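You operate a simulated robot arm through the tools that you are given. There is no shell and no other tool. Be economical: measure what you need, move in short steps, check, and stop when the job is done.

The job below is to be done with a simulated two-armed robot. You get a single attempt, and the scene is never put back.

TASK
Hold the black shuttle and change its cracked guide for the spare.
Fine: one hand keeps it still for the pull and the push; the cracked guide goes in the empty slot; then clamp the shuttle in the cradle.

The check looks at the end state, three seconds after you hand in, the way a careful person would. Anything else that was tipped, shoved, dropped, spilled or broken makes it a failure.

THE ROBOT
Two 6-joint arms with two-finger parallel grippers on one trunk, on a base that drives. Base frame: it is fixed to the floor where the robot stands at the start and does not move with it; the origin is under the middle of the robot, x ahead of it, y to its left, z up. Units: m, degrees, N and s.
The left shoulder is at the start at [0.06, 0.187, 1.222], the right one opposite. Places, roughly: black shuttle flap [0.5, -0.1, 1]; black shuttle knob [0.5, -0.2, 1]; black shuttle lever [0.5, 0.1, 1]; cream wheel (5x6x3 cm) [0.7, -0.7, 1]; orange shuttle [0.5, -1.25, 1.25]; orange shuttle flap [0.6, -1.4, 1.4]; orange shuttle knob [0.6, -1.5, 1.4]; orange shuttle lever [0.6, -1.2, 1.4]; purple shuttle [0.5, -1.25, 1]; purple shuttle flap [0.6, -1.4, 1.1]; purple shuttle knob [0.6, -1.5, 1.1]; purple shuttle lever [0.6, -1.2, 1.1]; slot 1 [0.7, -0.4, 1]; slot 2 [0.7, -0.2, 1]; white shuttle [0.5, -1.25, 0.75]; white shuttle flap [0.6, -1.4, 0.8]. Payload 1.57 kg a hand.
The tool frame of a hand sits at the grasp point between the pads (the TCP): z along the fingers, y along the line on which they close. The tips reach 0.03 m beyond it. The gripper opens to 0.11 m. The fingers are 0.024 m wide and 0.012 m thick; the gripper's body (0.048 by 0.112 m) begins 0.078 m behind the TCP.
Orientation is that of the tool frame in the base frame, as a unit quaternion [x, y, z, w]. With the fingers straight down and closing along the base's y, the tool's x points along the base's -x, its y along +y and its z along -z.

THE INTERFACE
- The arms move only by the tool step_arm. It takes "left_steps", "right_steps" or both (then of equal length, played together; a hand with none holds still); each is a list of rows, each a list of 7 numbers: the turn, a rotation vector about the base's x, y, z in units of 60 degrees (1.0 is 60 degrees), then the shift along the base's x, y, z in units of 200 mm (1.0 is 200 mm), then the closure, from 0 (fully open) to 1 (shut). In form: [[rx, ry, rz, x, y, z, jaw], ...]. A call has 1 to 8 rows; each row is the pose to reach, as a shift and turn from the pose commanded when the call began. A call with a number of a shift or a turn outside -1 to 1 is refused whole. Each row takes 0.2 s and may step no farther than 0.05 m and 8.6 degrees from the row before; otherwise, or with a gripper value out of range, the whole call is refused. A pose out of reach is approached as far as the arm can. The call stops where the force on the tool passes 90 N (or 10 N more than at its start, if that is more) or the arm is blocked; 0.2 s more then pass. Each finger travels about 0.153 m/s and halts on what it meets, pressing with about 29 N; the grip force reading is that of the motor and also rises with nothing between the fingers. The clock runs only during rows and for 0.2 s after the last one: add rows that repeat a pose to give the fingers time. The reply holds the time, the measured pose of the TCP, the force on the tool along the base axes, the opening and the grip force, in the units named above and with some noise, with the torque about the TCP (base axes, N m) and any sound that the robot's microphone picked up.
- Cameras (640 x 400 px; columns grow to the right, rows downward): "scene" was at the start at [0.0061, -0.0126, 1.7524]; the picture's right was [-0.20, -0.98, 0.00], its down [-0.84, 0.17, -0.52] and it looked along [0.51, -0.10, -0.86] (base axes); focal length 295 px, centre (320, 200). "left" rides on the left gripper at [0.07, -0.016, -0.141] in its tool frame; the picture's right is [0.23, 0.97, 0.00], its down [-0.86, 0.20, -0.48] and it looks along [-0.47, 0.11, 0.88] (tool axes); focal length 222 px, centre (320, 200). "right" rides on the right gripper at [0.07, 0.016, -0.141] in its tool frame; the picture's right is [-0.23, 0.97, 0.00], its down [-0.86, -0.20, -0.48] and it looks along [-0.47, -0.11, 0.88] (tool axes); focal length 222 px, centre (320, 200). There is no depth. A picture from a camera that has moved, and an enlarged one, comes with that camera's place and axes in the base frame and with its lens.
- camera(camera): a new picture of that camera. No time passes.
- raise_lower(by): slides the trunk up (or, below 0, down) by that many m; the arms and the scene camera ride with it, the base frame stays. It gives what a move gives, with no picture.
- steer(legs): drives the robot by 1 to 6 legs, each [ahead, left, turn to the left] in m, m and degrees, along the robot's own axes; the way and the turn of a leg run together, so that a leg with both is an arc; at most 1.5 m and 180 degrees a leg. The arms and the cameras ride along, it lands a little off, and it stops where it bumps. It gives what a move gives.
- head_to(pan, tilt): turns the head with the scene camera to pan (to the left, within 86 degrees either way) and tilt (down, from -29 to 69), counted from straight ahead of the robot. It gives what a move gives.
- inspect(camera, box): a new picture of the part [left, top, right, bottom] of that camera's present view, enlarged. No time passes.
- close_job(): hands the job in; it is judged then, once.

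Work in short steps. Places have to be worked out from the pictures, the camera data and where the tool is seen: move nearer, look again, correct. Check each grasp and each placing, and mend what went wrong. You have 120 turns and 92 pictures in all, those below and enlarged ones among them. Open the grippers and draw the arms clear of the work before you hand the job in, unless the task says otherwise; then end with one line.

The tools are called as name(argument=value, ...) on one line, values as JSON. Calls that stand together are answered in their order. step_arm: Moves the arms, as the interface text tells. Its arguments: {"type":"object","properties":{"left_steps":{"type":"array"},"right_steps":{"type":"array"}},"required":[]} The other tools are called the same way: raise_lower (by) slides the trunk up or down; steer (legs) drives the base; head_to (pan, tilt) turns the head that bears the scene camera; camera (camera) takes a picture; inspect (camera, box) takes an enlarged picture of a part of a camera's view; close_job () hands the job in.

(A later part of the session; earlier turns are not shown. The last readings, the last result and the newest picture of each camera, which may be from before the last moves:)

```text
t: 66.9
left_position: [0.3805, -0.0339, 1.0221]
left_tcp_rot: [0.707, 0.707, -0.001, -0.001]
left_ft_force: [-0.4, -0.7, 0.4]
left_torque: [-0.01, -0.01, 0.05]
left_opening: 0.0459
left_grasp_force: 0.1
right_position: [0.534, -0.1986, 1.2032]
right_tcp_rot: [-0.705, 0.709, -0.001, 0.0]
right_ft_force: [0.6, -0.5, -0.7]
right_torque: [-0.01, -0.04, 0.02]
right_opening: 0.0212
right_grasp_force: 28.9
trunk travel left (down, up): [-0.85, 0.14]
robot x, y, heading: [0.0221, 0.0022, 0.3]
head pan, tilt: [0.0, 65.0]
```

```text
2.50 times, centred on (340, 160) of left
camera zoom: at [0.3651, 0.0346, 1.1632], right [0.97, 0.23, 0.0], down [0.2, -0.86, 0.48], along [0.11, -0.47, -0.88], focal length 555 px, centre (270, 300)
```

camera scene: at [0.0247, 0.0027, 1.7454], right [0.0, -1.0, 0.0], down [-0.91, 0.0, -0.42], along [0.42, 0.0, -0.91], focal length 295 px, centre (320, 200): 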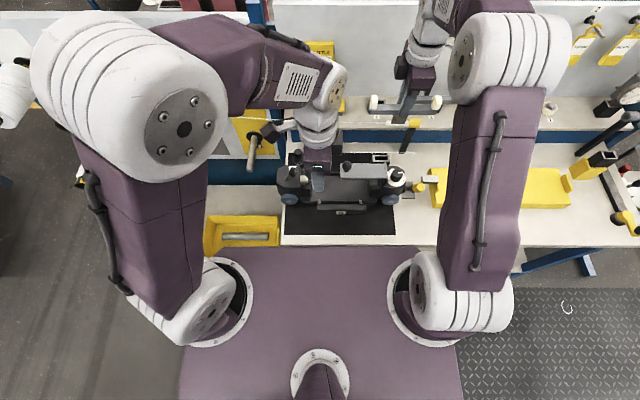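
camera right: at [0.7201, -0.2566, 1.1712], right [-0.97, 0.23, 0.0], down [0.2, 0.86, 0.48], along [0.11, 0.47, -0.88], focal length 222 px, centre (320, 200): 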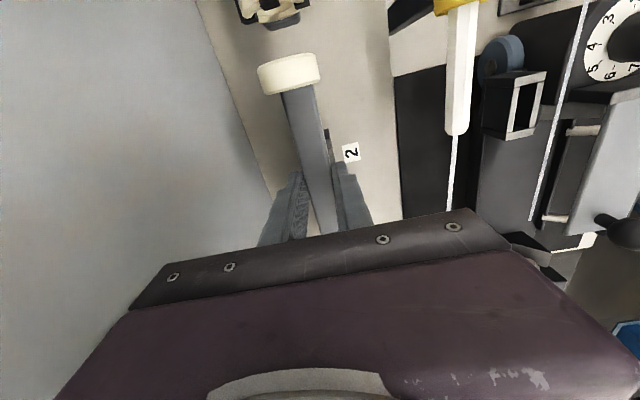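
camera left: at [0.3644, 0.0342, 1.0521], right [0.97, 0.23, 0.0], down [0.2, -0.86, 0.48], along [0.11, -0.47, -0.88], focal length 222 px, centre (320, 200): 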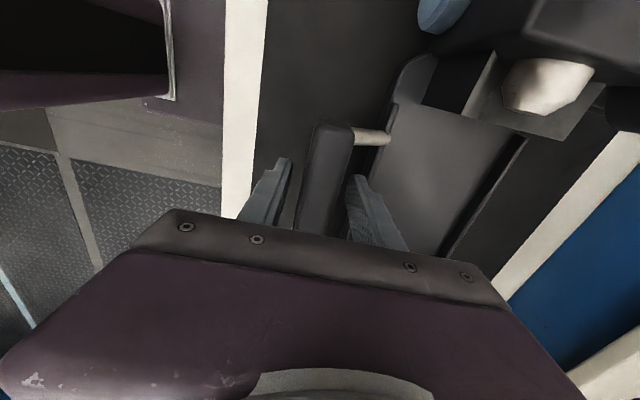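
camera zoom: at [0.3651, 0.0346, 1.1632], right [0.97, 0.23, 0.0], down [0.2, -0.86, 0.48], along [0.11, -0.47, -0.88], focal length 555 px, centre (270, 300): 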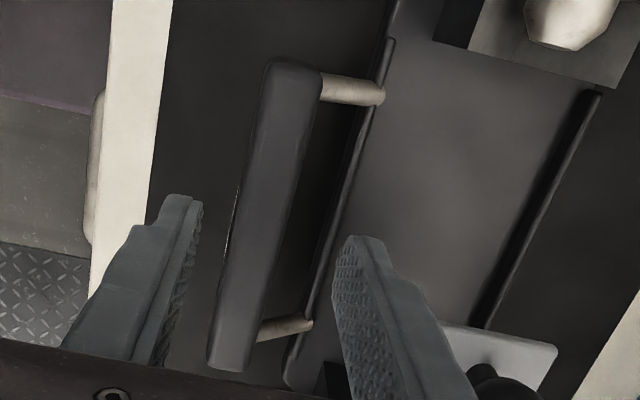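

Aligned. Descend to 0.912 and close on the handle; the right hand fine-tunes to (0.541, −0.191) at height at the same time.

step_arm(left_steps=[[0, 0, 0, 0, 0, -0.2, 0.58], [0, 0, 0, 0, 0, -0.4, 0.58], [0, 0, 0, 0, 0, -0.5, 0.58], [0, 0, 0, 0, 0, -0.55, 0.58], [0, 0, 0, 0, 0, -0.55, 0.7], [0, 0, 0, 0, 0, -0.55, 0.85], [0, 0, 0, 0, 0, -0.55, 0.95], [0, 0, 0, 0, 0, -0.55, 0.95]], right_steps=[[0, 0, 0.005, 0.035, 0.035, 0, 0.95], [0, 0, 0.005, 0.035, 0.035, -0.1, 0.95], [0, 0, 0.005, 0.035, 0.035, -0.2, 0.95], [0, 0, 0.005, 0.035, 0.035, -0.3, 0.95], [0, 0, 0.005, 0.035, 0.035, -0.4, 0.95], [0, 0, 0.005, 0.035, 0.035, -0.5, 0.95], [0, 0, 0.005, 0.035, 0.035, -0.6, 0.95], [0, 0, 0.005, 0.035, 0.035, -0.6, 0.95]])

inspect(camera="scene", box=[340, 100, 430, 200])

inspect(camera="right", box=[260, 50, 400, 220])

```text
t: 68.7
left_position: [0.3816, -0.0359, 0.9118]
left_tcp_rot: [0.707, 0.707, -0.001, -0.001]
left_ft_force: [-2.1, 1.0, 0.7]
left_torque: [0.1, 0.06, -0.05]
left_opening: 0.0238
left_grasp_force: 28.8
right_position: [0.5413, -0.1908, 1.0822]
right_tcp_rot: [-0.707, 0.707, 0.001, 0.0]
right_ft_force: [-0.9, -0.2, -1.2]
right_torque: [-0.01, 0.0, 0.0]
right_opening: 0.0215
right_grasp_force: 29.5
trunk travel left (down, up): [-0.85, 0.14]
robot x, y, heading: [0.0218, 0.001, 0.3]
head pan, tilt: [0.0, 65.0]
```

```text
4.00 times, centred on (385, 150) of scene
camera zoom: at [0.0232, 0.0027, 1.7454], right [0.01, -1.0, 0.0], down [-0.91, 0.0, -0.42], along [0.42, 0.0, -0.91], focal length 1181 px, centre (60, 400)
```

zoom: 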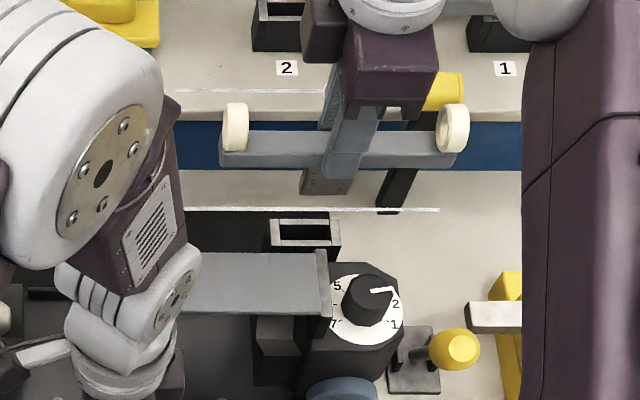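

```text
2.35 times, centred on (330, 135) of right
camera zoom: at [0.525, -0.2617, 1.2261], right [-0.97, 0.23, 0.0], down [0.2, 0.86, 0.48], along [0.11, 0.47, -0.88], focal length 523 px, centre (296, 353)
```

zoom: 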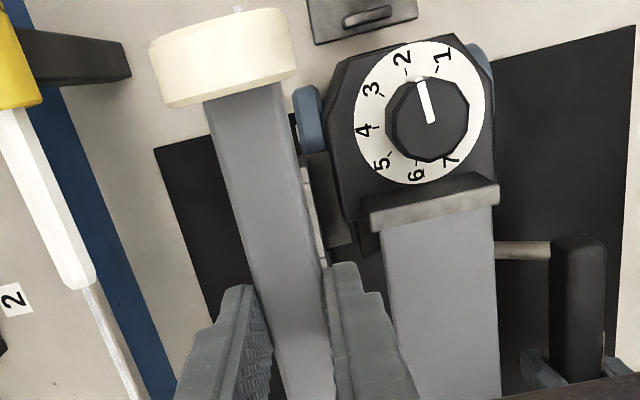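

The tongue may sit ~5 mm too far right of the socket. I zoom closer to measure tongue vs socket.

inspect(camera="scene", box=[385, 130, 445, 175])

inspect(camera="scene", box=[385, 100, 465, 165])

```text
8.89 times, centred on (415, 152) of scene
camera zoom: at [0.0232, 0.0027, 1.7454], right [0.01, -1.0, 0.0], down [-0.91, 0.0, -0.42], along [0.42, 0.0, -0.91], focal length 2625 px, centre (-524, 622)
```

zoom: 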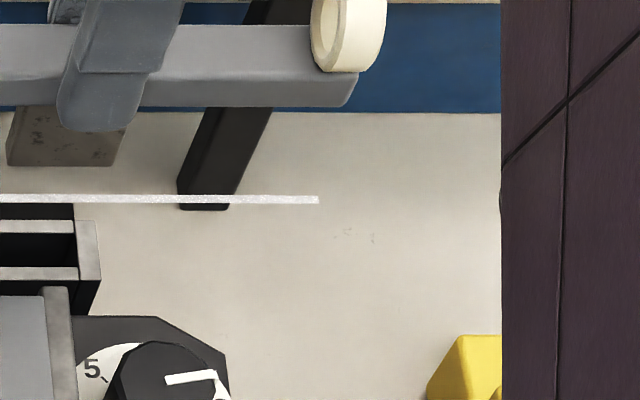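

```text
6.15 times, centred on (425, 132) of scene
camera zoom: at [0.0232, 0.0027, 1.7454], right [0.01, -1.0, 0.0], down [-0.91, 0.0, -0.42], along [0.42, 0.0, -0.91], focal length 1817 px, centre (-326, 615)
```

zoom: 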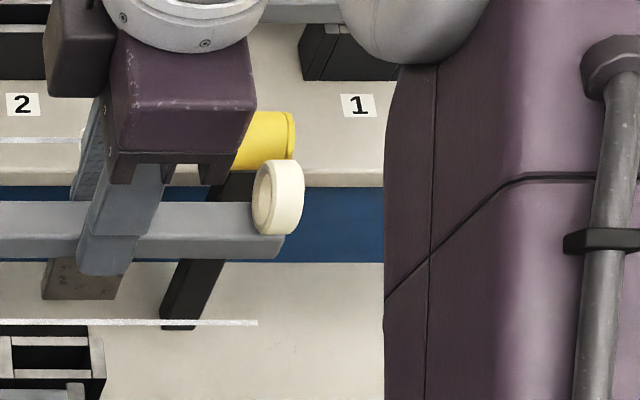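

With corrected depth the tongue (y −0.173…−0.208) fits inside the socket opening (−0.170…−0.210). I lower slowly to begin insertion.

step_arm(right_steps=[[0, 0, 0, 0, 0, -0.12, 0.95], [0, 0, 0, 0, 0, -0.24, 0.95], [0, 0, 0, 0, 0, -0.3, 0.95], [0, 0, 0, 0, 0, -0.34, 0.95], [0, 0, 0, 0, 0, -0.37, 0.95], [0, 0, 0, 0, 0, -0.37, 0.95]])

inspect(camera="scene", box=[350, 110, 440, 180])

```text
t: 70.1
left_position: [0.3815, -0.0354, 0.9129]
left_tcp_rot: [0.707, 0.707, 0.0, -0.001]
left_ft_force: [-0.5, 1.2, -0.8]
left_torque: [0.3, 0.0, 0.03]
left_opening: 0.0243
left_grasp_force: 29.0
right_position: [0.541, -0.1912, 1.0092]
right_tcp_rot: [-0.707, 0.707, 0.0, 0.0]
right_ft_force: [0.0, 0.6, -1.4]
right_torque: [0.04, 0.01, 0.0]
right_opening: 0.0214
right_grasp_force: 29.1
trunk travel left (down, up): [-0.85, 0.14]
robot x, y, heading: [0.021, 0.0014, 0.5]
head pan, tilt: [0.0, 65.0]
```

```text
5.71 times, centred on (395, 145) of scene
camera zoom: at [0.0232, 0.0027, 1.7454], right [0.01, -1.0, 0.0], down [-0.91, -0.01, -0.42], along [0.42, 0.0, -0.91], focal length 1687 px, centre (-109, 514)
```

zoom: 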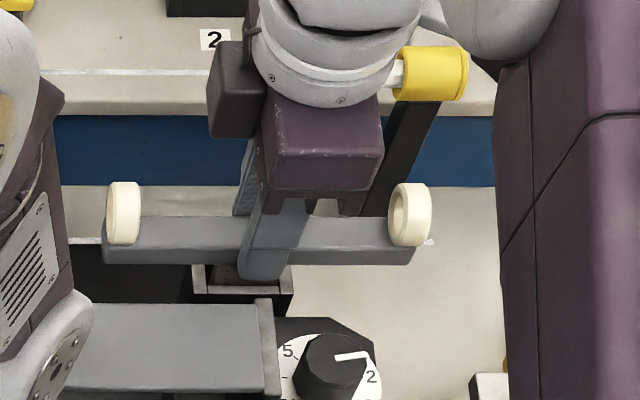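

Inserting freely. I continue to seat until contact force appears (≈0.988).

step_arm(right_steps=[[0, 0, 0, 0, 0, -0.03, 0.95], [0, 0, 0, 0, 0, -0.06, 0.95], [0, 0, 0, 0, 0, -0.085, 0.95], [0, 0, 0, 0, 0, -0.1, 0.95], [0, 0, 0, 0, 0, -0.115, 0.95], [0, 0, 0, 0, 0, -0.125, 0.95], [0, 0, 0, 0, 0, -0.125, 0.95]])

```text
t: 71.7
left_position: [0.3816, -0.0345, 0.9128]
left_tcp_rot: [0.707, 0.707, -0.001, 0.0]
left_ft_force: [7.2, -1.0, -1.3]
left_torque: [0.1, 0.76, 0.3]
left_opening: 0.0237
left_grasp_force: 28.8
right_position: [0.5406, -0.1904, 0.9859]
right_tcp_rot: [0.707, -0.707, 0.002, 0.0]
right_ft_force: [-4.2, -1.5, 22.4]
right_torque: [-0.1, 0.24, 0.02]
right_opening: 0.0213
right_grasp_force: 29.0
trunk travel left (down, up): [-0.85, 0.14]
robot x, y, heading: [0.0232, 0.0016, 0.2]
head pan, tilt: [0.0, 65.0]
```

Seated with 22 N at z 0.986. I relax, open the right hand, and lift it off while the left still holds.

step_arm(right_steps=[[0, 0, 0, 0, 0, 0.015, 0.95], [0, 0, 0, 0, 0, 0.015, 0.8], [0, 0, 0, 0, 0, 0.015, 0.62], [0, 0, 0, 0, 0, 0.015, 0.62], [0, 0, 0, 0, 0, 0.1, 0.62], [0, 0, 0, 0, 0, 0.3, 0.62], [0, 0, 0, 0, 0, 0.5, 0.62], [0, 0, 0, 0, 0, 0.7, 0.62]])

step_arm(right_steps=[[0, 0, 0, -0.05, -0.2, 0.1, 0.62], [0, 0, 0, -0.1, -0.4, 0.2, 0.62], [0, 0, 0, -0.15, -0.6, 0.2, 0.62], [0, 0, 0, -0.3, -0.8, 0.2, 0.62], [0, 0, 0, -0.4, -1.0, 0.2, 0.62]])

camera(camera="scene")

```text
t: 73.5
left_position: [0.3806, -0.0348, 0.912]
left_tcp_rot: [0.708, 0.706, -0.001, -0.001]
left_ft_force: [-1.8, -0.5, -0.1]
left_torque: [0.06, -0.13, -0.11]
left_opening: 0.0239
left_grasp_force: 29.2
right_position: [0.54, -0.1906, 1.1244]
right_tcp_rot: [0.707, -0.707, -0.001, 0.0]
right_ft_force: [-0.4, -0.8, 1.0]
right_torque: [0.01, -0.03, -0.01]
right_opening: 0.0419
right_grasp_force: 0.0
trunk travel left (down, up): [-0.85, 0.14]
robot x, y, heading: [0.0191, 0.0043, 0.5]
head pan, tilt: [0.0, 65.0]
```

```text
t: 74.7
left_position: [0.3805, -0.0361, 0.9118]
left_tcp_rot: [0.707, 0.708, 0.0, -0.002]
left_ft_force: [0.2, 1.5, -0.7]
left_torque: [-0.47, 0.12, 0.1]
left_opening: 0.0241
left_grasp_force: 28.8
right_position: [0.4602, -0.3937, 1.1635]
right_tcp_rot: [-0.707, 0.707, 0.0, 0.0]
right_ft_force: [0.3, 0.6, -0.6]
right_torque: [0.01, -0.02, 0.02]
right_opening: 0.0415
right_grasp_force: 0.1
trunk travel left (down, up): [-0.85, 0.14]
robot x, y, heading: [0.0217, 0.0027, 0.0]
head pan, tilt: [0.0, 65.0]
```

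```text
21 pictures are left
camera scene: at [0.0222, 0.0019, 1.7454], right [0.01, -1.0, 0.0], down [-0.91, -0.01, -0.42], along [0.42, 0.0, -0.91], focal length 295 px, centre (320, 200)
```

scene: 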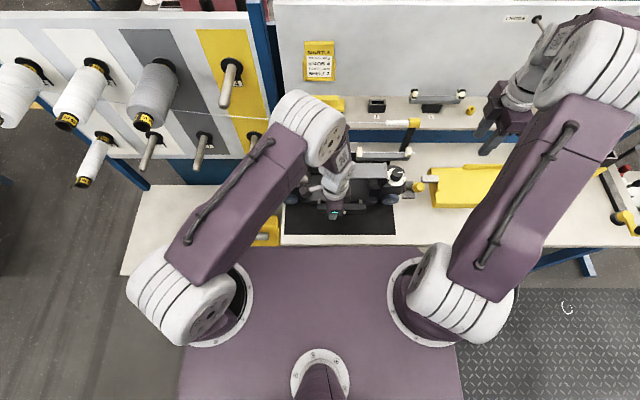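

The spare is in. Next: move the shuttle into the cradle. I test its weight by a small lift (8 mm) with the left hand and read force/torque.

step_arm(left_steps=[[0, 0, 0, 0, 0, 0.01, 1], [0, 0, 0, 0, 0, 0.02, 1], [0, 0, 0, 0, 0, 0.03, 1], [0, 0, 0, 0, 0, 0.04, 1], [0, 0, 0, 0, 0, 0.04, 1]])

inspect(camera="scene", box=[260, 130, 440, 245])

```text
t: 75.9
left_position: [0.3815, -0.0351, 0.9198]
left_tcp_rot: [0.707, 0.707, -0.001, -0.001]
left_ft_force: [0.7, -0.4, -7.0]
left_torque: [0.27, 0.69, 0.0]
left_opening: 0.0239
left_grasp_force: 28.7
right_position: [0.4624, -0.3915, 1.1639]
right_tcp_rot: [0.707, -0.707, -0.001, 0.0]
right_ft_force: [0.8, -0.4, -0.7]
right_torque: [0.01, 0.0, -0.02]
right_opening: 0.0417
right_grasp_force: 0.1
trunk travel left (down, up): [-0.85, 0.14]
robot x, y, heading: [0.0231, 0.0023, 0.5]
head pan, tilt: [0.0, 65.0]
```

```text
3.48 times, centred on (350, 188) of scene
camera zoom: at [0.024, 0.0024, 1.7454], right [0.01, -1.0, 0.0], down [-0.91, 0.0, -0.42], along [0.42, 0.0, -0.91], focal length 1027 px, centre (216, 244)
```

zoom: 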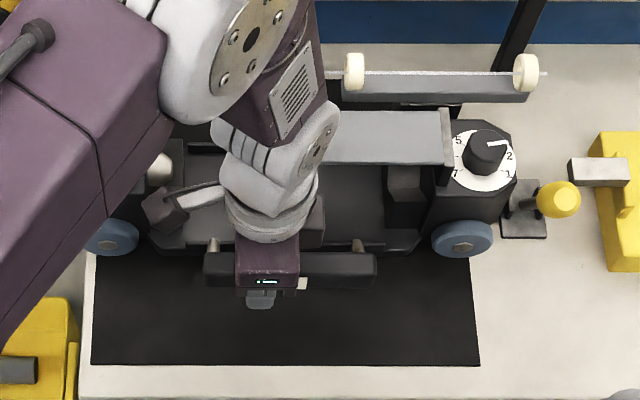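

It reads −7 N with torque consistent with a ~0.7 kg body. I lift 15 mm more to see whether it hangs fully and stays level.

step_arm(left_steps=[[0, 0, 0, 0, 0, 0.02, 1], [0, 0, 0, 0, 0, 0.04, 1], [0, 0, 0, 0, 0, 0.06, 1], [0, 0, 0, 0, 0, 0.08, 1], [0, 0, 0, 0, 0, 0.08, 1]])

inspect(camera="right", box=[280, 0, 640, 220])

```text
t: 77.1
left_position: [0.3811, -0.0356, 0.9349]
left_tcp_rot: [0.707, 0.707, -0.002, -0.001]
left_ft_force: [0.1, -0.1, -7.5]
left_torque: [0.28, 0.76, 0.04]
left_opening: 0.0239
left_grasp_force: 29.6
right_position: [0.4613, -0.3925, 1.1626]
right_tcp_rot: [0.707, -0.707, 0.0, 0.0]
right_ft_force: [-0.6, 0.4, 1.0]
right_torque: [0.01, -0.01, -0.02]
right_opening: 0.0417
right_grasp_force: 0.0
trunk travel left (down, up): [-0.85, 0.14]
robot x, y, heading: [0.0239, 0.0025, 0.3]
head pan, tilt: [0.0, 65.0]
```

```text
1.78 times, centred on (460, 110) of right
camera zoom: at [0.4465, -0.4628, 1.306], right [-0.97, 0.23, 0.0], down [0.2, 0.86, 0.48], along [0.11, 0.47, -0.88], focal length 395 px, centre (71, 360)
```

zoom: 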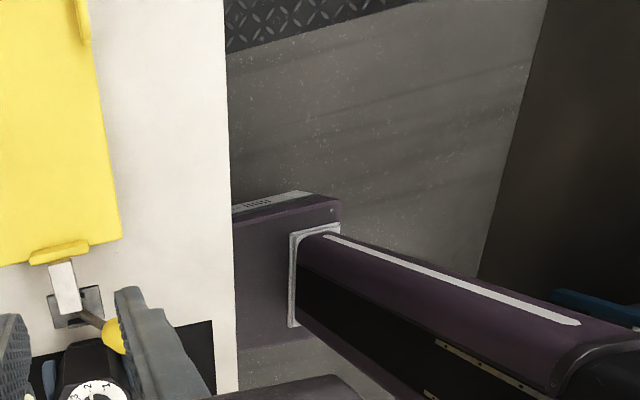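

Constant 7.5 N: it hangs fully and firmly. I lift it to TCP z 1.10 and pull the right hand back out of the way.

step_arm(left_steps=[[0, 0, 0, 0, 0, 0.12, 1], [0, 0, 0, 0, 0, 0.24, 1], [0, 0, 0, 0, 0, 0.36, 1], [0, 0, 0, 0, 0, 0.48, 1], [0, 0, 0, 0, 0, 0.6, 1], [0, 0, 0, 0, 0, 0.72, 1], [0, 0, 0, 0, 0, 0.84, 1], [0, 0, 0, 0, 0, 0.84, 1]], right_steps=[[0, 0, 0, -0.15, 0, 0.1, 0.62], [0, 0, 0, -0.3, -0.05, 0.2, 0.62], [0, 0, 0, -0.45, -0.1, 0.3, 0.62], [0, 0, 0, -0.6, -0.15, 0.4, 0.62], [0, 0, 0, -0.75, -0.2, 0.45, 0.62], [0, 0, 0, -0.9, -0.25, 0.45, 0.62], [0, 0, 0, -1.0, -0.3, 0.45, 0.62], [0, 0, 0, -1.0, -0.3, 0.45, 0.62]])

head_to(pan=-30, tilt=55)

camera(camera="scene")

```text
t: 78.9
left_position: [0.3807, -0.0349, 1.1034]
left_tcp_rot: [0.707, 0.707, -0.001, -0.001]
left_ft_force: [0.0, 0.6, -6.6]
left_torque: [0.26, 0.71, -0.01]
left_opening: 0.0237
left_grasp_force: 28.9
right_position: [0.2617, -0.4515, 1.2538]
right_tcp_rot: [0.707, -0.707, 0.0, 0.001]
right_ft_force: [0.4, -0.3, 0.1]
right_torque: [0.0, -0.01, 0.01]
right_opening: 0.0417
right_grasp_force: 0.0
trunk travel left (down, up): [-0.85, 0.14]
robot x, y, heading: [0.0239, -0.0, 0.1]
head pan, tilt: [0.0, 65.0]
```

```text
t: 79.8
left_position: [0.3815, -0.0346, 1.1028]
left_tcp_rot: [0.707, 0.707, -0.001, -0.001]
left_ft_force: [-1.0, 0.3, -7.5]
left_torque: [0.28, 0.78, 0.0]
left_opening: 0.0239
left_grasp_force: 29.2
right_position: [0.2612, -0.4526, 1.2559]
right_tcp_rot: [-0.707, 0.707, 0.001, -0.001]
right_ft_force: [0.4, 0.1, 0.6]
right_torque: [0.01, 0.04, 0.0]
right_opening: 0.0419
right_grasp_force: 0.1
trunk travel left (down, up): [-0.85, 0.14]
robot x, y, heading: [0.0251, 0.0008, 0.1]
head pan, tilt: [-30.0, 55.0]
```

```text
18 pictures are left
camera scene: at [0.0259, -0.0334, 1.757], right [-0.49, -0.87, 0.0], down [-0.71, 0.41, -0.57], along [0.5, -0.28, -0.82], focal length 295 px, centre (320, 200)
```

scene: 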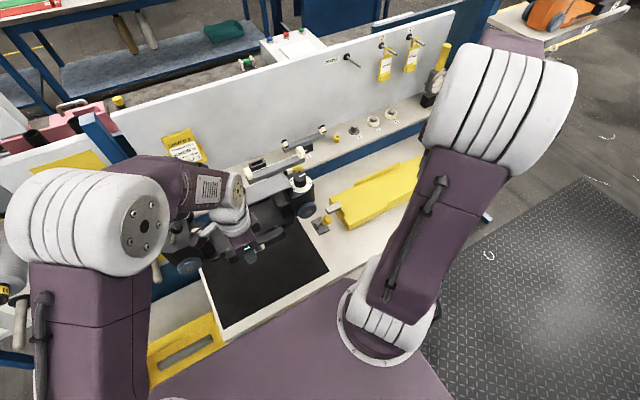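

Right arm hides the cradle here, so I drive right 0.5 m with the shuttle held high and look from there.

steer(legs=[[0, -0.5, 0]])

head_to(pan=0, tilt=65)

camera(camera="scene")

```text
t: 82.8
left_position: [0.3859, -0.5323, 1.1041]
left_tcp_rot: [0.705, 0.709, -0.001, -0.001]
left_ft_force: [0.2, 0.1, -7.2]
left_torque: [0.25, 0.78, -0.01]
left_opening: 0.024
left_grasp_force: 28.7
right_position: [0.2667, -0.9486, 1.2543]
right_tcp_rot: [0.708, -0.706, 0.001, 0.001]
right_ft_force: [-0.5, 0.2, 0.1]
right_torque: [-0.04, 0.01, -0.01]
right_opening: 0.0417
right_grasp_force: 0.0
trunk travel left (down, up): [-0.85, 0.14]
robot x, y, heading: [0.0277, -0.4969, 0.6]
head pan, tilt: [-30.0, 55.0]
```

```text
t: 83.7
left_position: [0.3851, -0.5335, 1.1041]
left_tcp_rot: [0.705, 0.709, 0.0, -0.002]
left_ft_force: [-0.6, 0.0, -7.5]
left_torque: [0.26, 0.76, 0.0]
left_opening: 0.0238
left_grasp_force: 28.7
right_position: [0.2675, -0.9495, 1.254]
right_tcp_rot: [0.708, -0.706, -0.001, 0.0]
right_ft_force: [0.0, 0.1, -0.6]
right_torque: [0.0, 0.01, 0.01]
right_opening: 0.042
right_grasp_force: 0.1
trunk travel left (down, up): [-0.85, 0.14]
robot x, y, heading: [0.0271, -0.5, 0.4]
head pan, tilt: [0.0, 65.0]
```

```text
17 pictures are left
camera scene: at [0.028, -0.4979, 1.7454], right [0.01, -1.0, 0.0], down [-0.91, -0.01, -0.42], along [0.42, 0.0, -0.91], focal length 295 px, centre (320, 200)
```

scene: 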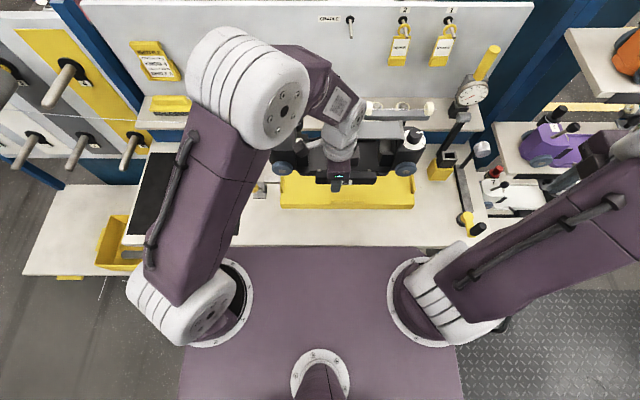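

I zoom on the cradle and shuttle to measure their relative positions.

inspect(camera="scene", box=[240, 90, 480, 240])

camera(camera="left")

```text
2.67 times, centred on (360, 165) of scene
camera zoom: at [0.028, -0.4979, 1.7454], right [0.01, -1.0, 0.0], down [-0.91, -0.01, -0.42], along [0.42, 0.0, -0.91], focal length 788 px, centre (213, 293)
```

zoom: 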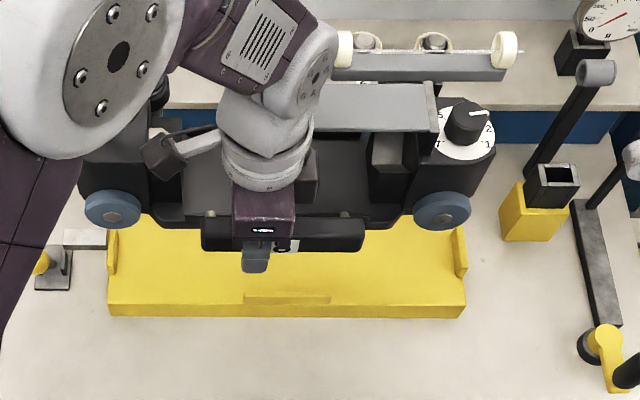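

```text
15 pictures are left
camera left: at [0.3692, -0.4647, 1.2446], right [0.97, 0.23, 0.0], down [0.2, -0.85, 0.48], along [0.11, -0.46, -0.88], focal length 222 px, centre (320, 200)
```

left: 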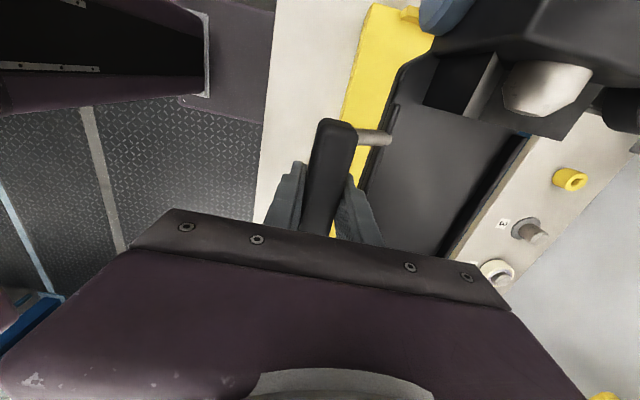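

Estimates: rails centred x≈0.478, lips inside y −0.378…−0.785; shuttle centre is ≈(+0.093, −0.028) from the left TCP. Target TCP ≈(0.3845, −0.553), seating at z≈0.952. I shift and lower to 0.985, then look.

step_arm(left_steps=[[0, 0, -0.005, 0, -0.05, 0, 1], [0, 0, -0.005, -0.002, -0.098, 0, 1], [0, 0, -0.005, -0.002, -0.098, -0.15, 1], [0, 0, -0.005, -0.002, -0.098, -0.3, 1], [0, 0, -0.005, -0.002, -0.098, -0.45, 1], [0, 0, -0.005, -0.002, -0.098, -0.595, 1], [0, 0, -0.005, -0.002, -0.098, -0.595, 1]])

inspect(camera="scene", box=[250, 110, 450, 235])

inspect(camera="left", box=[240, 0, 560, 240])

```text
t: 85.3
left_position: [0.3839, -0.5536, 0.9826]
left_tcp_rot: [0.708, 0.706, -0.001, -0.002]
left_ft_force: [0.5, -0.1, -7.2]
left_torque: [0.27, 0.72, 0.0]
left_opening: 0.0241
left_grasp_force: 28.8
right_position: [0.267, -0.9504, 1.2549]
right_tcp_rot: [0.708, -0.706, 0.0, 0.001]
right_ft_force: [-0.2, 0.2, -0.4]
right_torque: [-0.01, 0.02, 0.0]
right_opening: 0.0417
right_grasp_force: 0.0
trunk travel left (down, up): [-0.85, 0.14]
robot x, y, heading: [0.0263, -0.4973, 0.6]
head pan, tilt: [0.0, 65.0]
```

```text
3.20 times, centred on (350, 172) of scene
camera zoom: at [0.0278, -0.4972, 1.7454], right [0.01, -1.0, 0.0], down [-0.91, -0.01, -0.42], along [0.42, 0.0, -0.91], focal length 945 px, centre (224, 288)
```

zoom: 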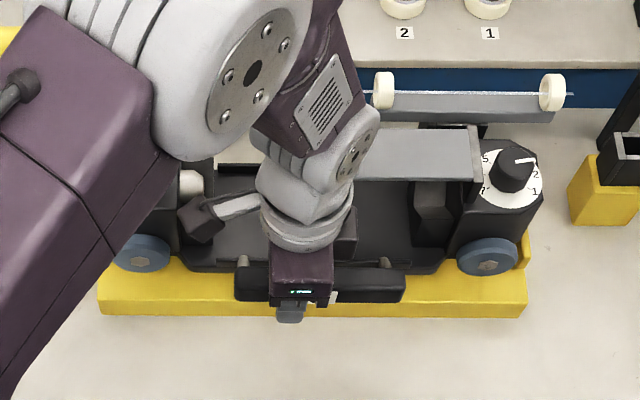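

```text
1.67 times, centred on (400, 120) of left
camera zoom: at [0.3689, -0.4844, 1.1244], right [0.97, 0.23, 0.0], down [0.2, -0.86, 0.48], along [0.11, -0.47, -0.88], focal length 370 px, centre (187, 333)
```

zoom: 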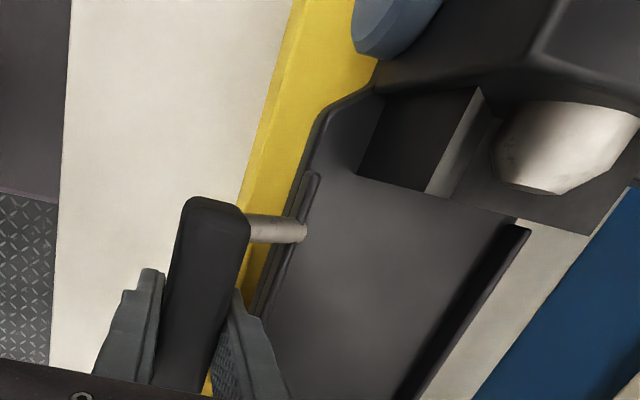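

Centred in y within ~4 mm (shift −3 mm). I lower in small steps, watching force for early rail contact.

step_arm(left_steps=[[0, 0, 0, 0, -0.015, -0.03, 1], [0, 0, 0, 0, -0.015, -0.06, 1], [0, 0, 0, 0, -0.015, -0.08, 1], [0, 0, 0, 0, -0.015, -0.1, 1], [0, 0, 0, 0, -0.015, -0.1, 1]])

step_arm(left_steps=[[0, 0, 0, 0, 0, -0.01, 1], [0, 0, 0, 0, 0, -0.02, 1], [0, 0, 0, 0, 0, -0.03, 1], [0, 0, 0, 0, 0, -0.03, 1]])

```text
t: 86.5
left_position: [0.3847, -0.5567, 0.9651]
left_tcp_rot: [0.708, 0.706, -0.001, -0.001]
left_ft_force: [-0.1, 0.3, -7.2]
left_torque: [0.29, 0.74, 0.02]
left_opening: 0.0238
left_grasp_force: 28.8
right_position: [0.2679, -0.9512, 1.2542]
right_tcp_rot: [0.708, -0.706, -0.001, 0.001]
right_ft_force: [0.0, 0.3, 0.0]
right_torque: [-0.02, -0.01, 0.0]
right_opening: 0.0419
right_grasp_force: 0.1
trunk travel left (down, up): [-0.85, 0.14]
robot x, y, heading: [0.0279, -0.497, 0.4]
head pan, tilt: [0.0, 65.0]
```

```text
t: 87.5
left_position: [0.3842, -0.5562, 0.9575]
left_tcp_rot: [0.708, 0.706, 0.0, -0.002]
left_ft_force: [0.4, -0.2, -8.1]
left_torque: [0.24, 0.75, 0.0]
left_opening: 0.0239
left_grasp_force: 29.3
right_position: [0.2669, -0.9513, 1.2549]
right_tcp_rot: [0.708, -0.706, 0.0, 0.001]
right_ft_force: [0.0, 0.6, 0.1]
right_torque: [0.0, 0.02, 0.01]
right_opening: 0.0423
right_grasp_force: 0.0
trunk travel left (down, up): [-0.85, 0.14]
robot x, y, heading: [0.0262, -0.4996, 0.5]
head pan, tilt: [0.0, 65.0]
```

No contact yet at z 0.9575. Continue in 2 mm steps.

step_arm(left_steps=[[0, 0, 0, 0, 0, -0.01, 1], [0, 0, 0, 0, 0, -0.02, 1], [0, 0, 0, 0, 0, -0.03, 1], [0, 0, 0, 0, 0, -0.03, 1]])

step_arm(left_steps=[[0, 0, 0, 0, 0, -0.01, 1], [0, 0, 0, 0, 0, -0.02, 1], [0, 0, 0, 0, 0, -0.02, 1]])

inspect(camera="scene", box=[250, 110, 450, 235])

```text
t: 88.5
left_position: [0.3856, -0.556, 0.9523]
left_tcp_rot: [0.707, 0.707, -0.001, -0.001]
left_ft_force: [1.3, -0.7, -6.8]
left_torque: [0.25, 0.7, 0.0]
left_opening: 0.0239
left_grasp_force: 29.6
right_position: [0.2673, -0.9498, 1.2546]
right_tcp_rot: [0.709, -0.706, -0.001, 0.001]
right_ft_force: [-0.2, 0.2, 0.5]
right_torque: [0.02, -0.01, -0.01]
right_opening: 0.0418
right_grasp_force: 0.0
trunk travel left (down, up): [-0.85, 0.14]
robot x, y, heading: [0.0288, -0.5016, 0.6]
head pan, tilt: [0.0, 65.0]
```

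```text
t: 89.3
left_position: [0.3841, -0.5565, 0.9501]
left_tcp_rot: [0.708, 0.706, -0.001, 0.0]
left_ft_force: [0.1, 0.6, 8.5]
left_torque: [-0.16, -0.05, -0.13]
left_opening: 0.024
left_grasp_force: 29.2
right_position: [0.2654, -0.9491, 1.2542]
right_tcp_rot: [0.708, -0.706, 0.001, 0.001]
right_ft_force: [0.5, 0.3, -0.1]
right_torque: [0.02, -0.02, 0.0]
right_opening: 0.0419
right_grasp_force: 0.1
trunk travel left (down, up): [-0.85, 0.14]
robot x, y, heading: [0.0241, -0.4971, 0.9]
head pan, tilt: [0.0, 65.0]
```

```text
3.20 times, centred on (350, 172) of scene
camera zoom: at [0.0261, -0.4966, 1.7457], right [0.01, -1.0, 0.0], down [-0.91, -0.01, -0.42], along [0.42, 0.0, -0.91], focal length 945 px, centre (224, 288)
```

zoom: 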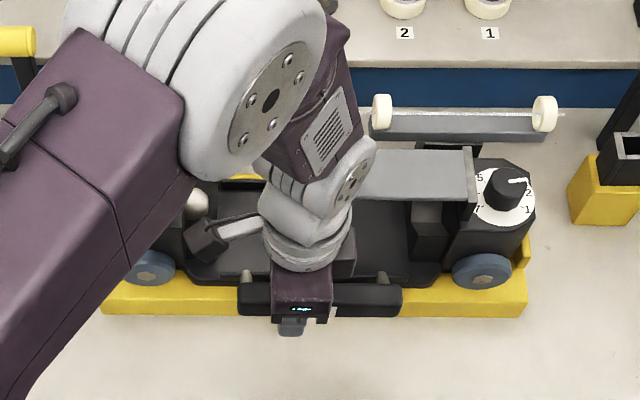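

Contact at z≈0.950 exactly as predicted, torque balanced, and the far rail is visible behind the body: it is seated. I release, and lift the left hand clear.

step_arm(left_steps=[[0, 0, 0, 0, 0, 0.01, 0.95], [0, 0, 0, 0, 0, 0.01, 0.75], [0, 0, 0, 0, 0, 0.01, 0.58], [0, 0, 0, 0, 0, 0.01, 0.58], [0, 0, 0, 0, 0, 0.2, 0.58], [0, 0, 0, 0, 0, 0.4, 0.58], [0, 0, 0, 0, 0, 0.6, 0.58], [0, 0, 0, 0, 0, 0.8, 0.58]])

step_arm(left_steps=[[0, 0, 0, -0.05, 0.2, 0.1, 0.58], [0, 0, 0, -0.1, 0.4, 0.2, 0.58], [0, 0, 0, -0.15, 0.6, 0.3, 0.58], [0, 0, 0, -0.2, 0.8, 0.3, 0.58], [0, 0, 0, -0.25, 1.0, 0.3, 0.58], [0, 0, 0, -0.25, 1.0, 0.3, 0.58]])

head_to(pan=15, tilt=60)

camera(camera="scene")

```text
t: 91.1
left_position: [0.3831, -0.5549, 1.1095]
left_tcp_rot: [0.707, 0.707, 0.001, -0.001]
left_ft_force: [0.8, 0.1, 0.4]
left_torque: [0.0, -0.04, -0.02]
left_opening: 0.0464
left_grasp_force: 0.1
right_position: [0.2662, -0.9502, 1.2553]
right_tcp_rot: [0.708, -0.706, 0.001, 0.001]
right_ft_force: [-0.2, 0.2, 0.7]
right_torque: [0.03, 0.01, 0.0]
right_opening: 0.0416
right_grasp_force: 0.2
trunk travel left (down, up): [-0.85, 0.14]
robot x, y, heading: [0.0255, -0.4967, 0.6]
head pan, tilt: [0.0, 65.0]
```

```text
t: 92.5
left_position: [0.3338, -0.356, 1.1683]
left_tcp_rot: [0.708, 0.707, 0.001, -0.001]
left_ft_force: [0.0, 0.1, 0.0]
left_torque: [-0.03, 0.0, -0.02]
left_opening: 0.0463
left_grasp_force: 0.1
right_position: [0.2678, -0.9511, 1.2537]
right_tcp_rot: [0.709, -0.705, 0.0, 0.0]
right_ft_force: [-0.5, -0.3, 1.2]
right_torque: [0.03, -0.02, 0.0]
right_opening: 0.0419
right_grasp_force: 0.0
trunk travel left (down, up): [-0.85, 0.14]
robot x, y, heading: [0.0273, -0.4981, 0.6]
head pan, tilt: [0.0, 65.0]
```

```text
t: 93.3
left_position: [0.3341, -0.3556, 1.1693]
left_tcp_rot: [0.708, 0.706, 0.0, -0.001]
left_ft_force: [0.1, -0.6, -0.4]
left_torque: [-0.02, 0.0, -0.06]
left_opening: 0.0461
left_grasp_force: 0.0
right_position: [0.2668, -0.9509, 1.2542]
right_tcp_rot: [0.708, -0.706, 0.001, 0.0]
right_ft_force: [0.7, 0.3, 0.0]
right_torque: [0.01, -0.02, 0.02]
right_opening: 0.0419
right_grasp_force: 0.0
trunk travel left (down, up): [-0.85, 0.14]
robot x, y, heading: [0.0284, -0.4996, 0.6]
head pan, tilt: [15.0, 60.0]
```

```text
11 pictures are left
camera scene: at [0.0306, -0.4803, 1.751], right [0.27, -0.96, 0.0], down [-0.83, -0.23, -0.5], along [0.48, 0.13, -0.87], focal length 295 px, centre (320, 200)
```

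scene: 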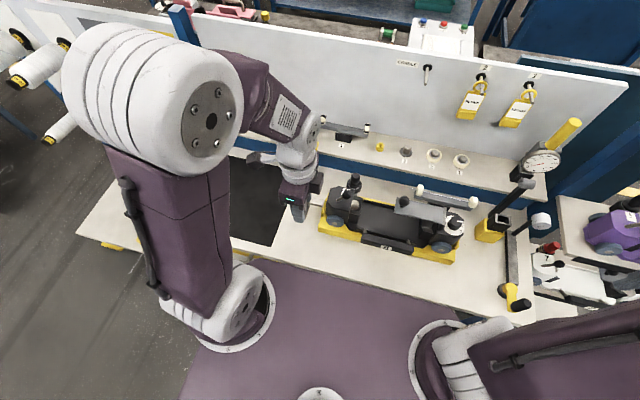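

The shuttle sits well in the cradle. I move the left hand back and zoom on the clamp lever and the jaw.

step_arm(left_steps=[[0, 0, 0, -0.15, 0.1, 0.05, 0.58], [0, 0, 0, -0.3, 0.2, 0.1, 0.58], [0, 0, 0, -0.45, 0.35, 0.15, 0.58], [0, 0, 0, -0.55, 0.5, 0.15, 0.58], [0, 0, 0, -0.6, 0.7, 0.15, 0.58]])

inspect(camera="scene", box=[275, 170, 375, 240])

```text
t: 94.5
left_position: [0.2272, -0.2046, 1.2096]
left_tcp_rot: [0.708, 0.707, -0.001, 0.0]
left_ft_force: [-0.7, 0.1, 0.1]
left_torque: [-0.01, 0.0, 0.01]
left_opening: 0.0461
left_grasp_force: 0.1
left hand out of reach, approached as far as the arm can: row 3, 4, 5
right_position: [0.2677, -0.9495, 1.2542]
right_tcp_rot: [0.708, -0.706, 0.001, 0.0]
right_ft_force: [0.5, -0.7, -0.5]
right_torque: [-0.02, -0.03, 0.0]
right_opening: 0.0417
right_grasp_force: 0.2
trunk travel left (down, up): [-0.85, 0.14]
robot x, y, heading: [0.023, -0.4969, 0.7]
head pan, tilt: [15.0, 60.0]
```

```text
5.71 times, centred on (325, 205) of scene
camera zoom: at [0.0302, -0.4783, 1.751], right [0.27, -0.96, 0.0], down [-0.83, -0.23, -0.5], along [0.48, 0.13, -0.87], focal length 1687 px, centre (291, 171)
```

zoom: 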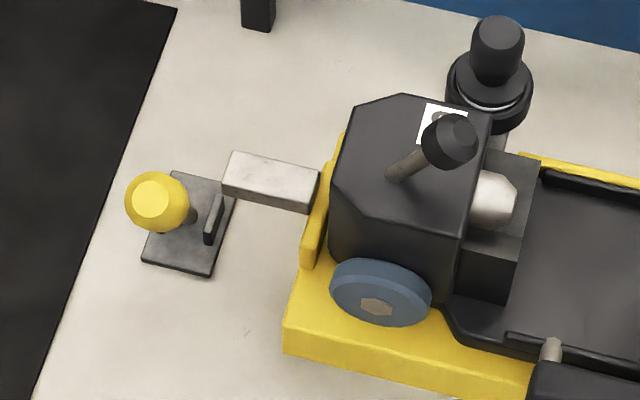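

The lever's ball is at ≈(0.432, −0.29, 0.963), its base at (0.483, −0.29), with the lug plate in the x–z plane: it leans toward the robot and swings about y. I bring the left hand over the ball with fingers to straddle it in x.

step_arm(left_steps=[[0, 0, 0, 0.15, -0.06, -0.1, 0.5], [0, 0, 0, 0.3, -0.12, -0.2, 0.5], [0, 0, 0, 0.45, -0.18, -0.3, 0.5], [0, 0, 0, 0.6, -0.25, -0.4, 0.5], [0, 0, 0, 0.75, -0.33, -0.5, 0.5], [0, 0, 0, 0.9, -0.42, -0.6, 0.5], [0, 0, 0, 1.0, -0.427, -0.7, 0.5], [0, 0, 0, 1.0, -0.427, -0.8, 0.5]])

inspect(camera="left", box=[200, 40, 440, 240])

```text
t: 96.3
left_position: [0.4281, -0.2925, 1.049]
left_tcp_rot: [0.707, 0.707, 0.0, -0.001]
left_ft_force: [0.2, -0.4, 0.6]
left_torque: [0.01, -0.03, 0.04]
left_opening: 0.0551
left_grasp_force: 0.0
right_position: [0.2668, -0.9499, 1.2542]
right_tcp_rot: [0.708, -0.706, 0.0, 0.0]
right_ft_force: [-0.1, -0.4, -0.2]
right_torque: [0.01, 0.0, 0.0]
right_opening: 0.0416
right_grasp_force: 0.0
trunk travel left (down, up): [-0.85, 0.14]
robot x, y, heading: [0.0268, -0.4965, 0.5]
head pan, tilt: [15.0, 60.0]
```

```text
2.00 times, centred on (320, 140) of left
camera zoom: at [0.4124, -0.2223, 1.1909], right [0.97, 0.23, 0.0], down [0.2, -0.86, 0.48], along [0.11, -0.47, -0.88], focal length 444 px, centre (320, 320)
```

zoom: 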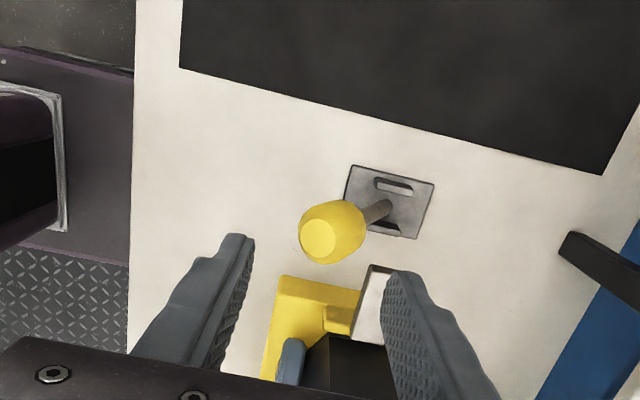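

Confirmed: ball between the fingers' line, lever leaning toward −x with hinge along y. I lower to straddle the ball and gently push it +x along its arc.

step_arm(left_steps=[[0, 0, 0, 0.01, 0, -0.12, 0.5], [0, 0, 0, 0.01, 0, -0.24, 0.5], [0, 0, 0, 0.01, 0, -0.36, 0.5], [0, 0, 0, 0.01, 0, -0.41, 0.5], [0, 0, 0, 0.01, 0, -0.41, 0.6]])

step_arm(left_steps=[[0, 0, 0, 0.05, 0, 0.01, 0.6], [0, 0, 0, 0.1, 0, 0.02, 0.6], [0, 0, 0, 0.15, 0, 0.03, 0.6], [0, 0, 0, 0.2, 0, 0.035, 0.6], [0, 0, 0, 0.2, 0, 0.035, 0.6]])

```text
t: 97.5
left_position: [0.4311, -0.2909, 0.9691]
left_tcp_rot: [0.708, 0.707, 0.0, -0.002]
left_ft_force: [2.4, -0.1, -0.1]
left_torque: [0.04, -0.07, 0.0]
left_opening: 0.0463
left_grasp_force: 1.5
right_position: [0.2675, -0.9504, 1.2533]
right_tcp_rot: [0.709, -0.706, 0.0, 0.001]
right_ft_force: [-0.1, 0.7, -0.1]
right_torque: [-0.01, 0.04, 0.01]
right_opening: 0.0419
right_grasp_force: 0.0
trunk travel left (down, up): [-0.85, 0.14]
robot x, y, heading: [0.0262, -0.4963, 0.5]
head pan, tilt: [15.0, 60.0]
```

```text
t: 98.7
left_position: [0.4708, -0.2917, 0.9767]
left_tcp_rot: [0.708, 0.706, 0.0, -0.001]
left_ft_force: [0.2, -0.2, -0.2]
left_torque: [0.03, -0.02, -0.02]
left_opening: 0.0443
left_grasp_force: 0.0
right_position: [0.2656, -0.95, 1.2549]
right_tcp_rot: [0.708, -0.706, 0.0, 0.0]
right_ft_force: [0.6, -0.4, -0.1]
right_torque: [0.0, 0.0, 0.03]
right_opening: 0.042
right_grasp_force: 0.0
trunk travel left (down, up): [-0.85, 0.14]
robot x, y, heading: [0.0234, -0.4969, 0.7]
head pan, tilt: [15.0, 60.0]
```

Low force; the lever seems to follow. I push 4 cm more along the arc and then look.

step_arm(left_steps=[[0, 0, 0, 0.05, 0, 0, 0.6], [0, 0, 0, 0.1, 0, -0.005, 0.6], [0, 0, 0, 0.15, 0, -0.015, 0.6], [0, 0, 0, 0.2, 0, -0.03, 0.6], [0, 0, 0, 0.2, 0, -0.03, 0.6]])

inspect(camera="left", box=[200, 40, 440, 240])

```text
t: 99.9
left_position: [0.5097, -0.2912, 0.9693]
left_tcp_rot: [0.708, 0.707, -0.001, -0.001]
left_ft_force: [0.3, 0.2, -0.8]
left_torque: [-0.02, 0.0, -0.01]
left_opening: 0.044
left_grasp_force: 0.0
right_position: [0.2682, -0.9512, 1.2541]
right_tcp_rot: [0.709, -0.706, 0.0, -0.001]
right_ft_force: [-0.2, -0.3, -0.2]
right_torque: [-0.01, 0.0, 0.0]
right_opening: 0.0416
right_grasp_force: 0.0
trunk travel left (down, up): [-0.85, 0.14]
robot x, y, heading: [0.0269, -0.4988, 0.7]
head pan, tilt: [15.0, 60.0]
```

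```text
2.00 times, centred on (320, 140) of left
camera zoom: at [0.4938, -0.2227, 1.1105], right [0.97, 0.23, 0.0], down [0.2, -0.86, 0.48], along [0.11, -0.47, -0.88], focal length 444 px, centre (320, 320)
```

zoom: 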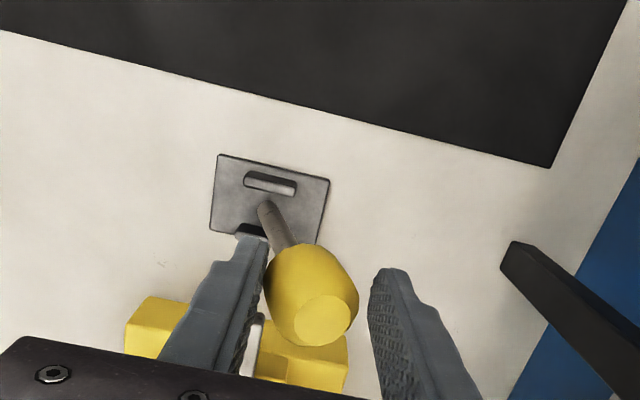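

The lever follows and now leans away. I continue along the arc until it meets a stop.

step_arm(left_steps=[[0, 0, 0, 0.05, 0, -0.02, 0.6], [0, 0, 0, 0.1, 0, -0.045, 0.6], [0, 0, 0, 0.15, 0, -0.075, 0.6], [0, 0, 0, 0.2, 0, -0.11, 0.6], [0, 0, 0, 0.2, 0, -0.11, 0.6]])

inspect(camera="left", box=[200, 40, 440, 240])

```text
t: 101.1
left_position: [0.5374, -0.2922, 0.9522]
left_tcp_rot: [0.707, 0.707, -0.002, -0.003]
left_ft_force: [-32.7, 2.1, 36.3]
left_torque: [0.02, 2.3, -0.03]
left_opening: 0.0735
left_grasp_force: 17.4
right_position: [0.2562, -0.9525, 1.2557]
right_tcp_rot: [0.709, -0.705, 0.003, -0.004]
right_ft_force: [0.0, 0.4, -0.5]
right_torque: [0.03, -0.01, 0.01]
right_opening: 0.0421
right_grasp_force: 0.0
trunk travel left (down, up): [-0.85, 0.14]
robot x, y, heading: [0.0267, -0.4917, 0.4]
head pan, tilt: [15.0, 60.0]
```

```text
2.00 times, centred on (320, 140) of left
camera zoom: at [0.5228, -0.2231, 1.0932], right [0.97, 0.23, -0.01], down [0.2, -0.86, 0.48], along [0.1, -0.46, -0.88], focal length 444 px, centre (320, 320)
```

zoom: 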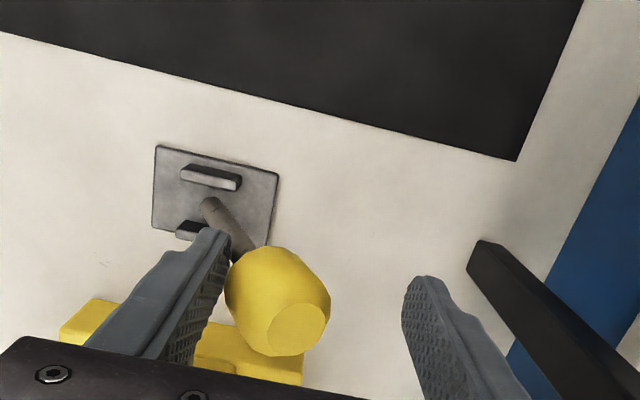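

The lever hit its end stop (33 N, fingers spread). I back off with a wider opening, lift straight up and clear, then check the jaw.

step_arm(left_steps=[[0, 0, 0, -0.07, 0, 0.02, 0.27], [0, 0, 0, -0.13, 0, 0.02, 0.27], [0, 0, 0, -0.13, 0, 0.02, 0.27], [0, 0, 0, -0.13, 0, 0.2, 0.27], [0, 0, 0, -0.13, 0, 0.4, 0.27], [0, 0, 0, -0.13, 0, 0.6, 0.27], [0, 0, 0, -0.13, 0, 0.8, 0.27], [0, 0, 0, -0.13, 0, 0.95, 0.27]])

step_arm(left_steps=[[0, 0, 0, -0.2, 0.1, 0.05, 0.27], [0, 0, 0, -0.4, 0.2, 0.1, 0.27], [0, 0, 0, -0.6, 0.25, 0.15, 0.27], [0, 0, 0, -0.8, 0.3, 0.2, 0.27], [0, 0, 0, -1.0, 0.35, 0.2, 0.27]])

step_arm(left_steps=[[0, 0, 0, -0.2, 0.15, 0.0, 0.27], [0, 0, 0, -0.4, 0.3, 0, 0.27]])

inspect(camera="scene", box=[265, 165, 385, 250])

```text
t: 102.9
left_position: [0.523, -0.2928, 1.1386]
left_tcp_rot: [0.708, 0.706, 0.0, -0.001]
left_ft_force: [-0.3, 0.3, 0.1]
left_torque: [0.01, -0.01, 0.02]
left_opening: 0.0804
left_grasp_force: 0.0
right_position: [0.266, -0.9507, 1.2533]
right_tcp_rot: [0.709, -0.706, 0.0, 0.001]
right_ft_force: [-0.9, -0.2, 0.3]
right_torque: [0.02, -0.04, -0.01]
right_opening: 0.0418
right_grasp_force: 0.2
trunk travel left (down, up): [-0.85, 0.14]
robot x, y, heading: [0.0286, -0.5019, 0.5]
head pan, tilt: [15.0, 60.0]
```

```text
t: 104.1
left_position: [0.322, -0.2222, 1.1782]
left_tcp_rot: [0.707, 0.707, 0.0, -0.001]
left_ft_force: [-0.5, -0.5, -0.4]
left_torque: [-0.02, -0.04, 0.03]
left_opening: 0.0803
left_grasp_force: 0.1
right_position: [0.2652, -0.9507, 1.2543]
right_tcp_rot: [0.709, -0.706, 0.001, 0.0]
right_ft_force: [0.5, -0.1, -0.7]
right_torque: [0.0, -0.01, 0.0]
right_opening: 0.0419
right_grasp_force: 0.0
trunk travel left (down, up): [-0.85, 0.14]
robot x, y, heading: [0.0268, -0.4972, 0.5]
head pan, tilt: [15.0, 60.0]
```

```text
t: 104.7
left_position: [0.2406, -0.161, 1.1773]
left_tcp_rot: [0.708, 0.707, 0.0, 0.0]
left_ft_force: [-0.6, 0.3, -0.4]
left_torque: [-0.01, -0.06, 0.04]
left_opening: 0.0801
left_grasp_force: 0.0
right_position: [0.2636, -0.9487, 1.2556]
right_tcp_rot: [0.707, -0.707, 0.001, 0.0]
right_ft_force: [-0.9, 0.2, 0.3]
right_torque: [0.0, -0.04, -0.02]
right_opening: 0.042
right_grasp_force: 0.0
trunk travel left (down, up): [-0.85, 0.14]
robot x, y, heading: [0.0251, -0.499, 0.4]
head pan, tilt: [15.0, 60.0]
```

```text
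4.71 times, centred on (325, 208) of scene
camera zoom: at [0.0265, -0.4781, 1.751], right [0.27, -0.96, 0.0], down [-0.83, -0.23, -0.5], along [0.48, 0.13, -0.87], focal length 1390 px, centre (296, 165)
```

zoom: 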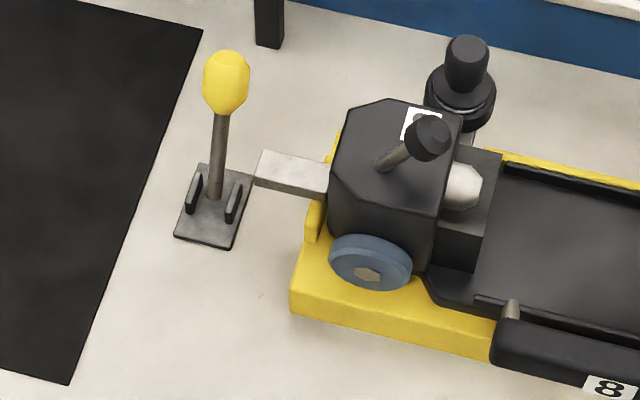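

The lever is thrown and the jaw now touches the shuttle's end block. I check the whole shuttle and the shelf slots.

inspect(camera="scene", box=[310, 165, 480, 275])

inspect(camera="scene", box=[290, 100, 480, 200])

```text
3.64 times, centred on (395, 220) of scene
camera zoom: at [0.0265, -0.4781, 1.751], right [0.27, -0.96, 0.0], down [-0.83, -0.23, -0.5], along [0.48, 0.13, -0.87], focal length 1074 px, centre (47, 127)
```

zoom: 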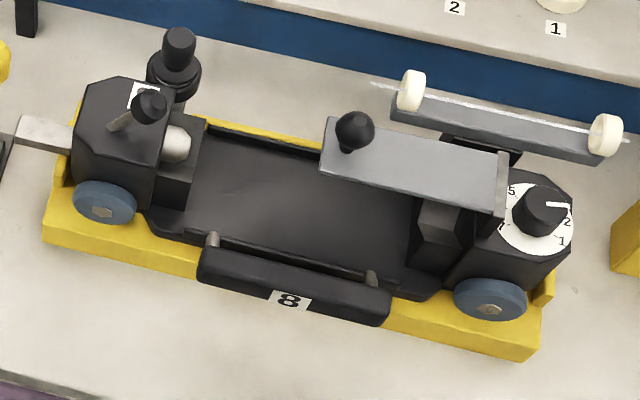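

```text
3.37 times, centred on (385, 150) of scene
camera zoom: at [0.0265, -0.4781, 1.751], right [0.27, -0.96, 0.0], down [-0.83, -0.23, -0.5], along [0.48, 0.13, -0.87], focal length 995 px, centre (101, 368)
```

zoom: 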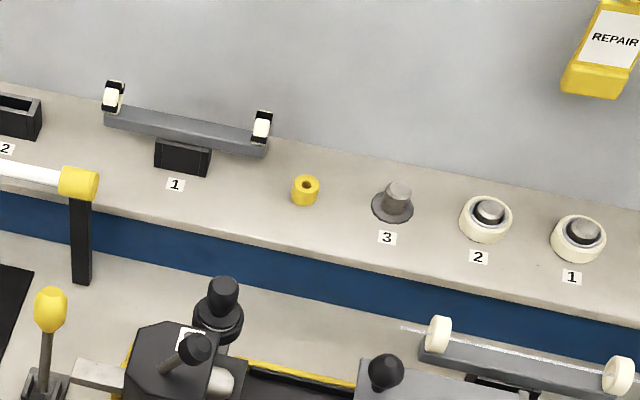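

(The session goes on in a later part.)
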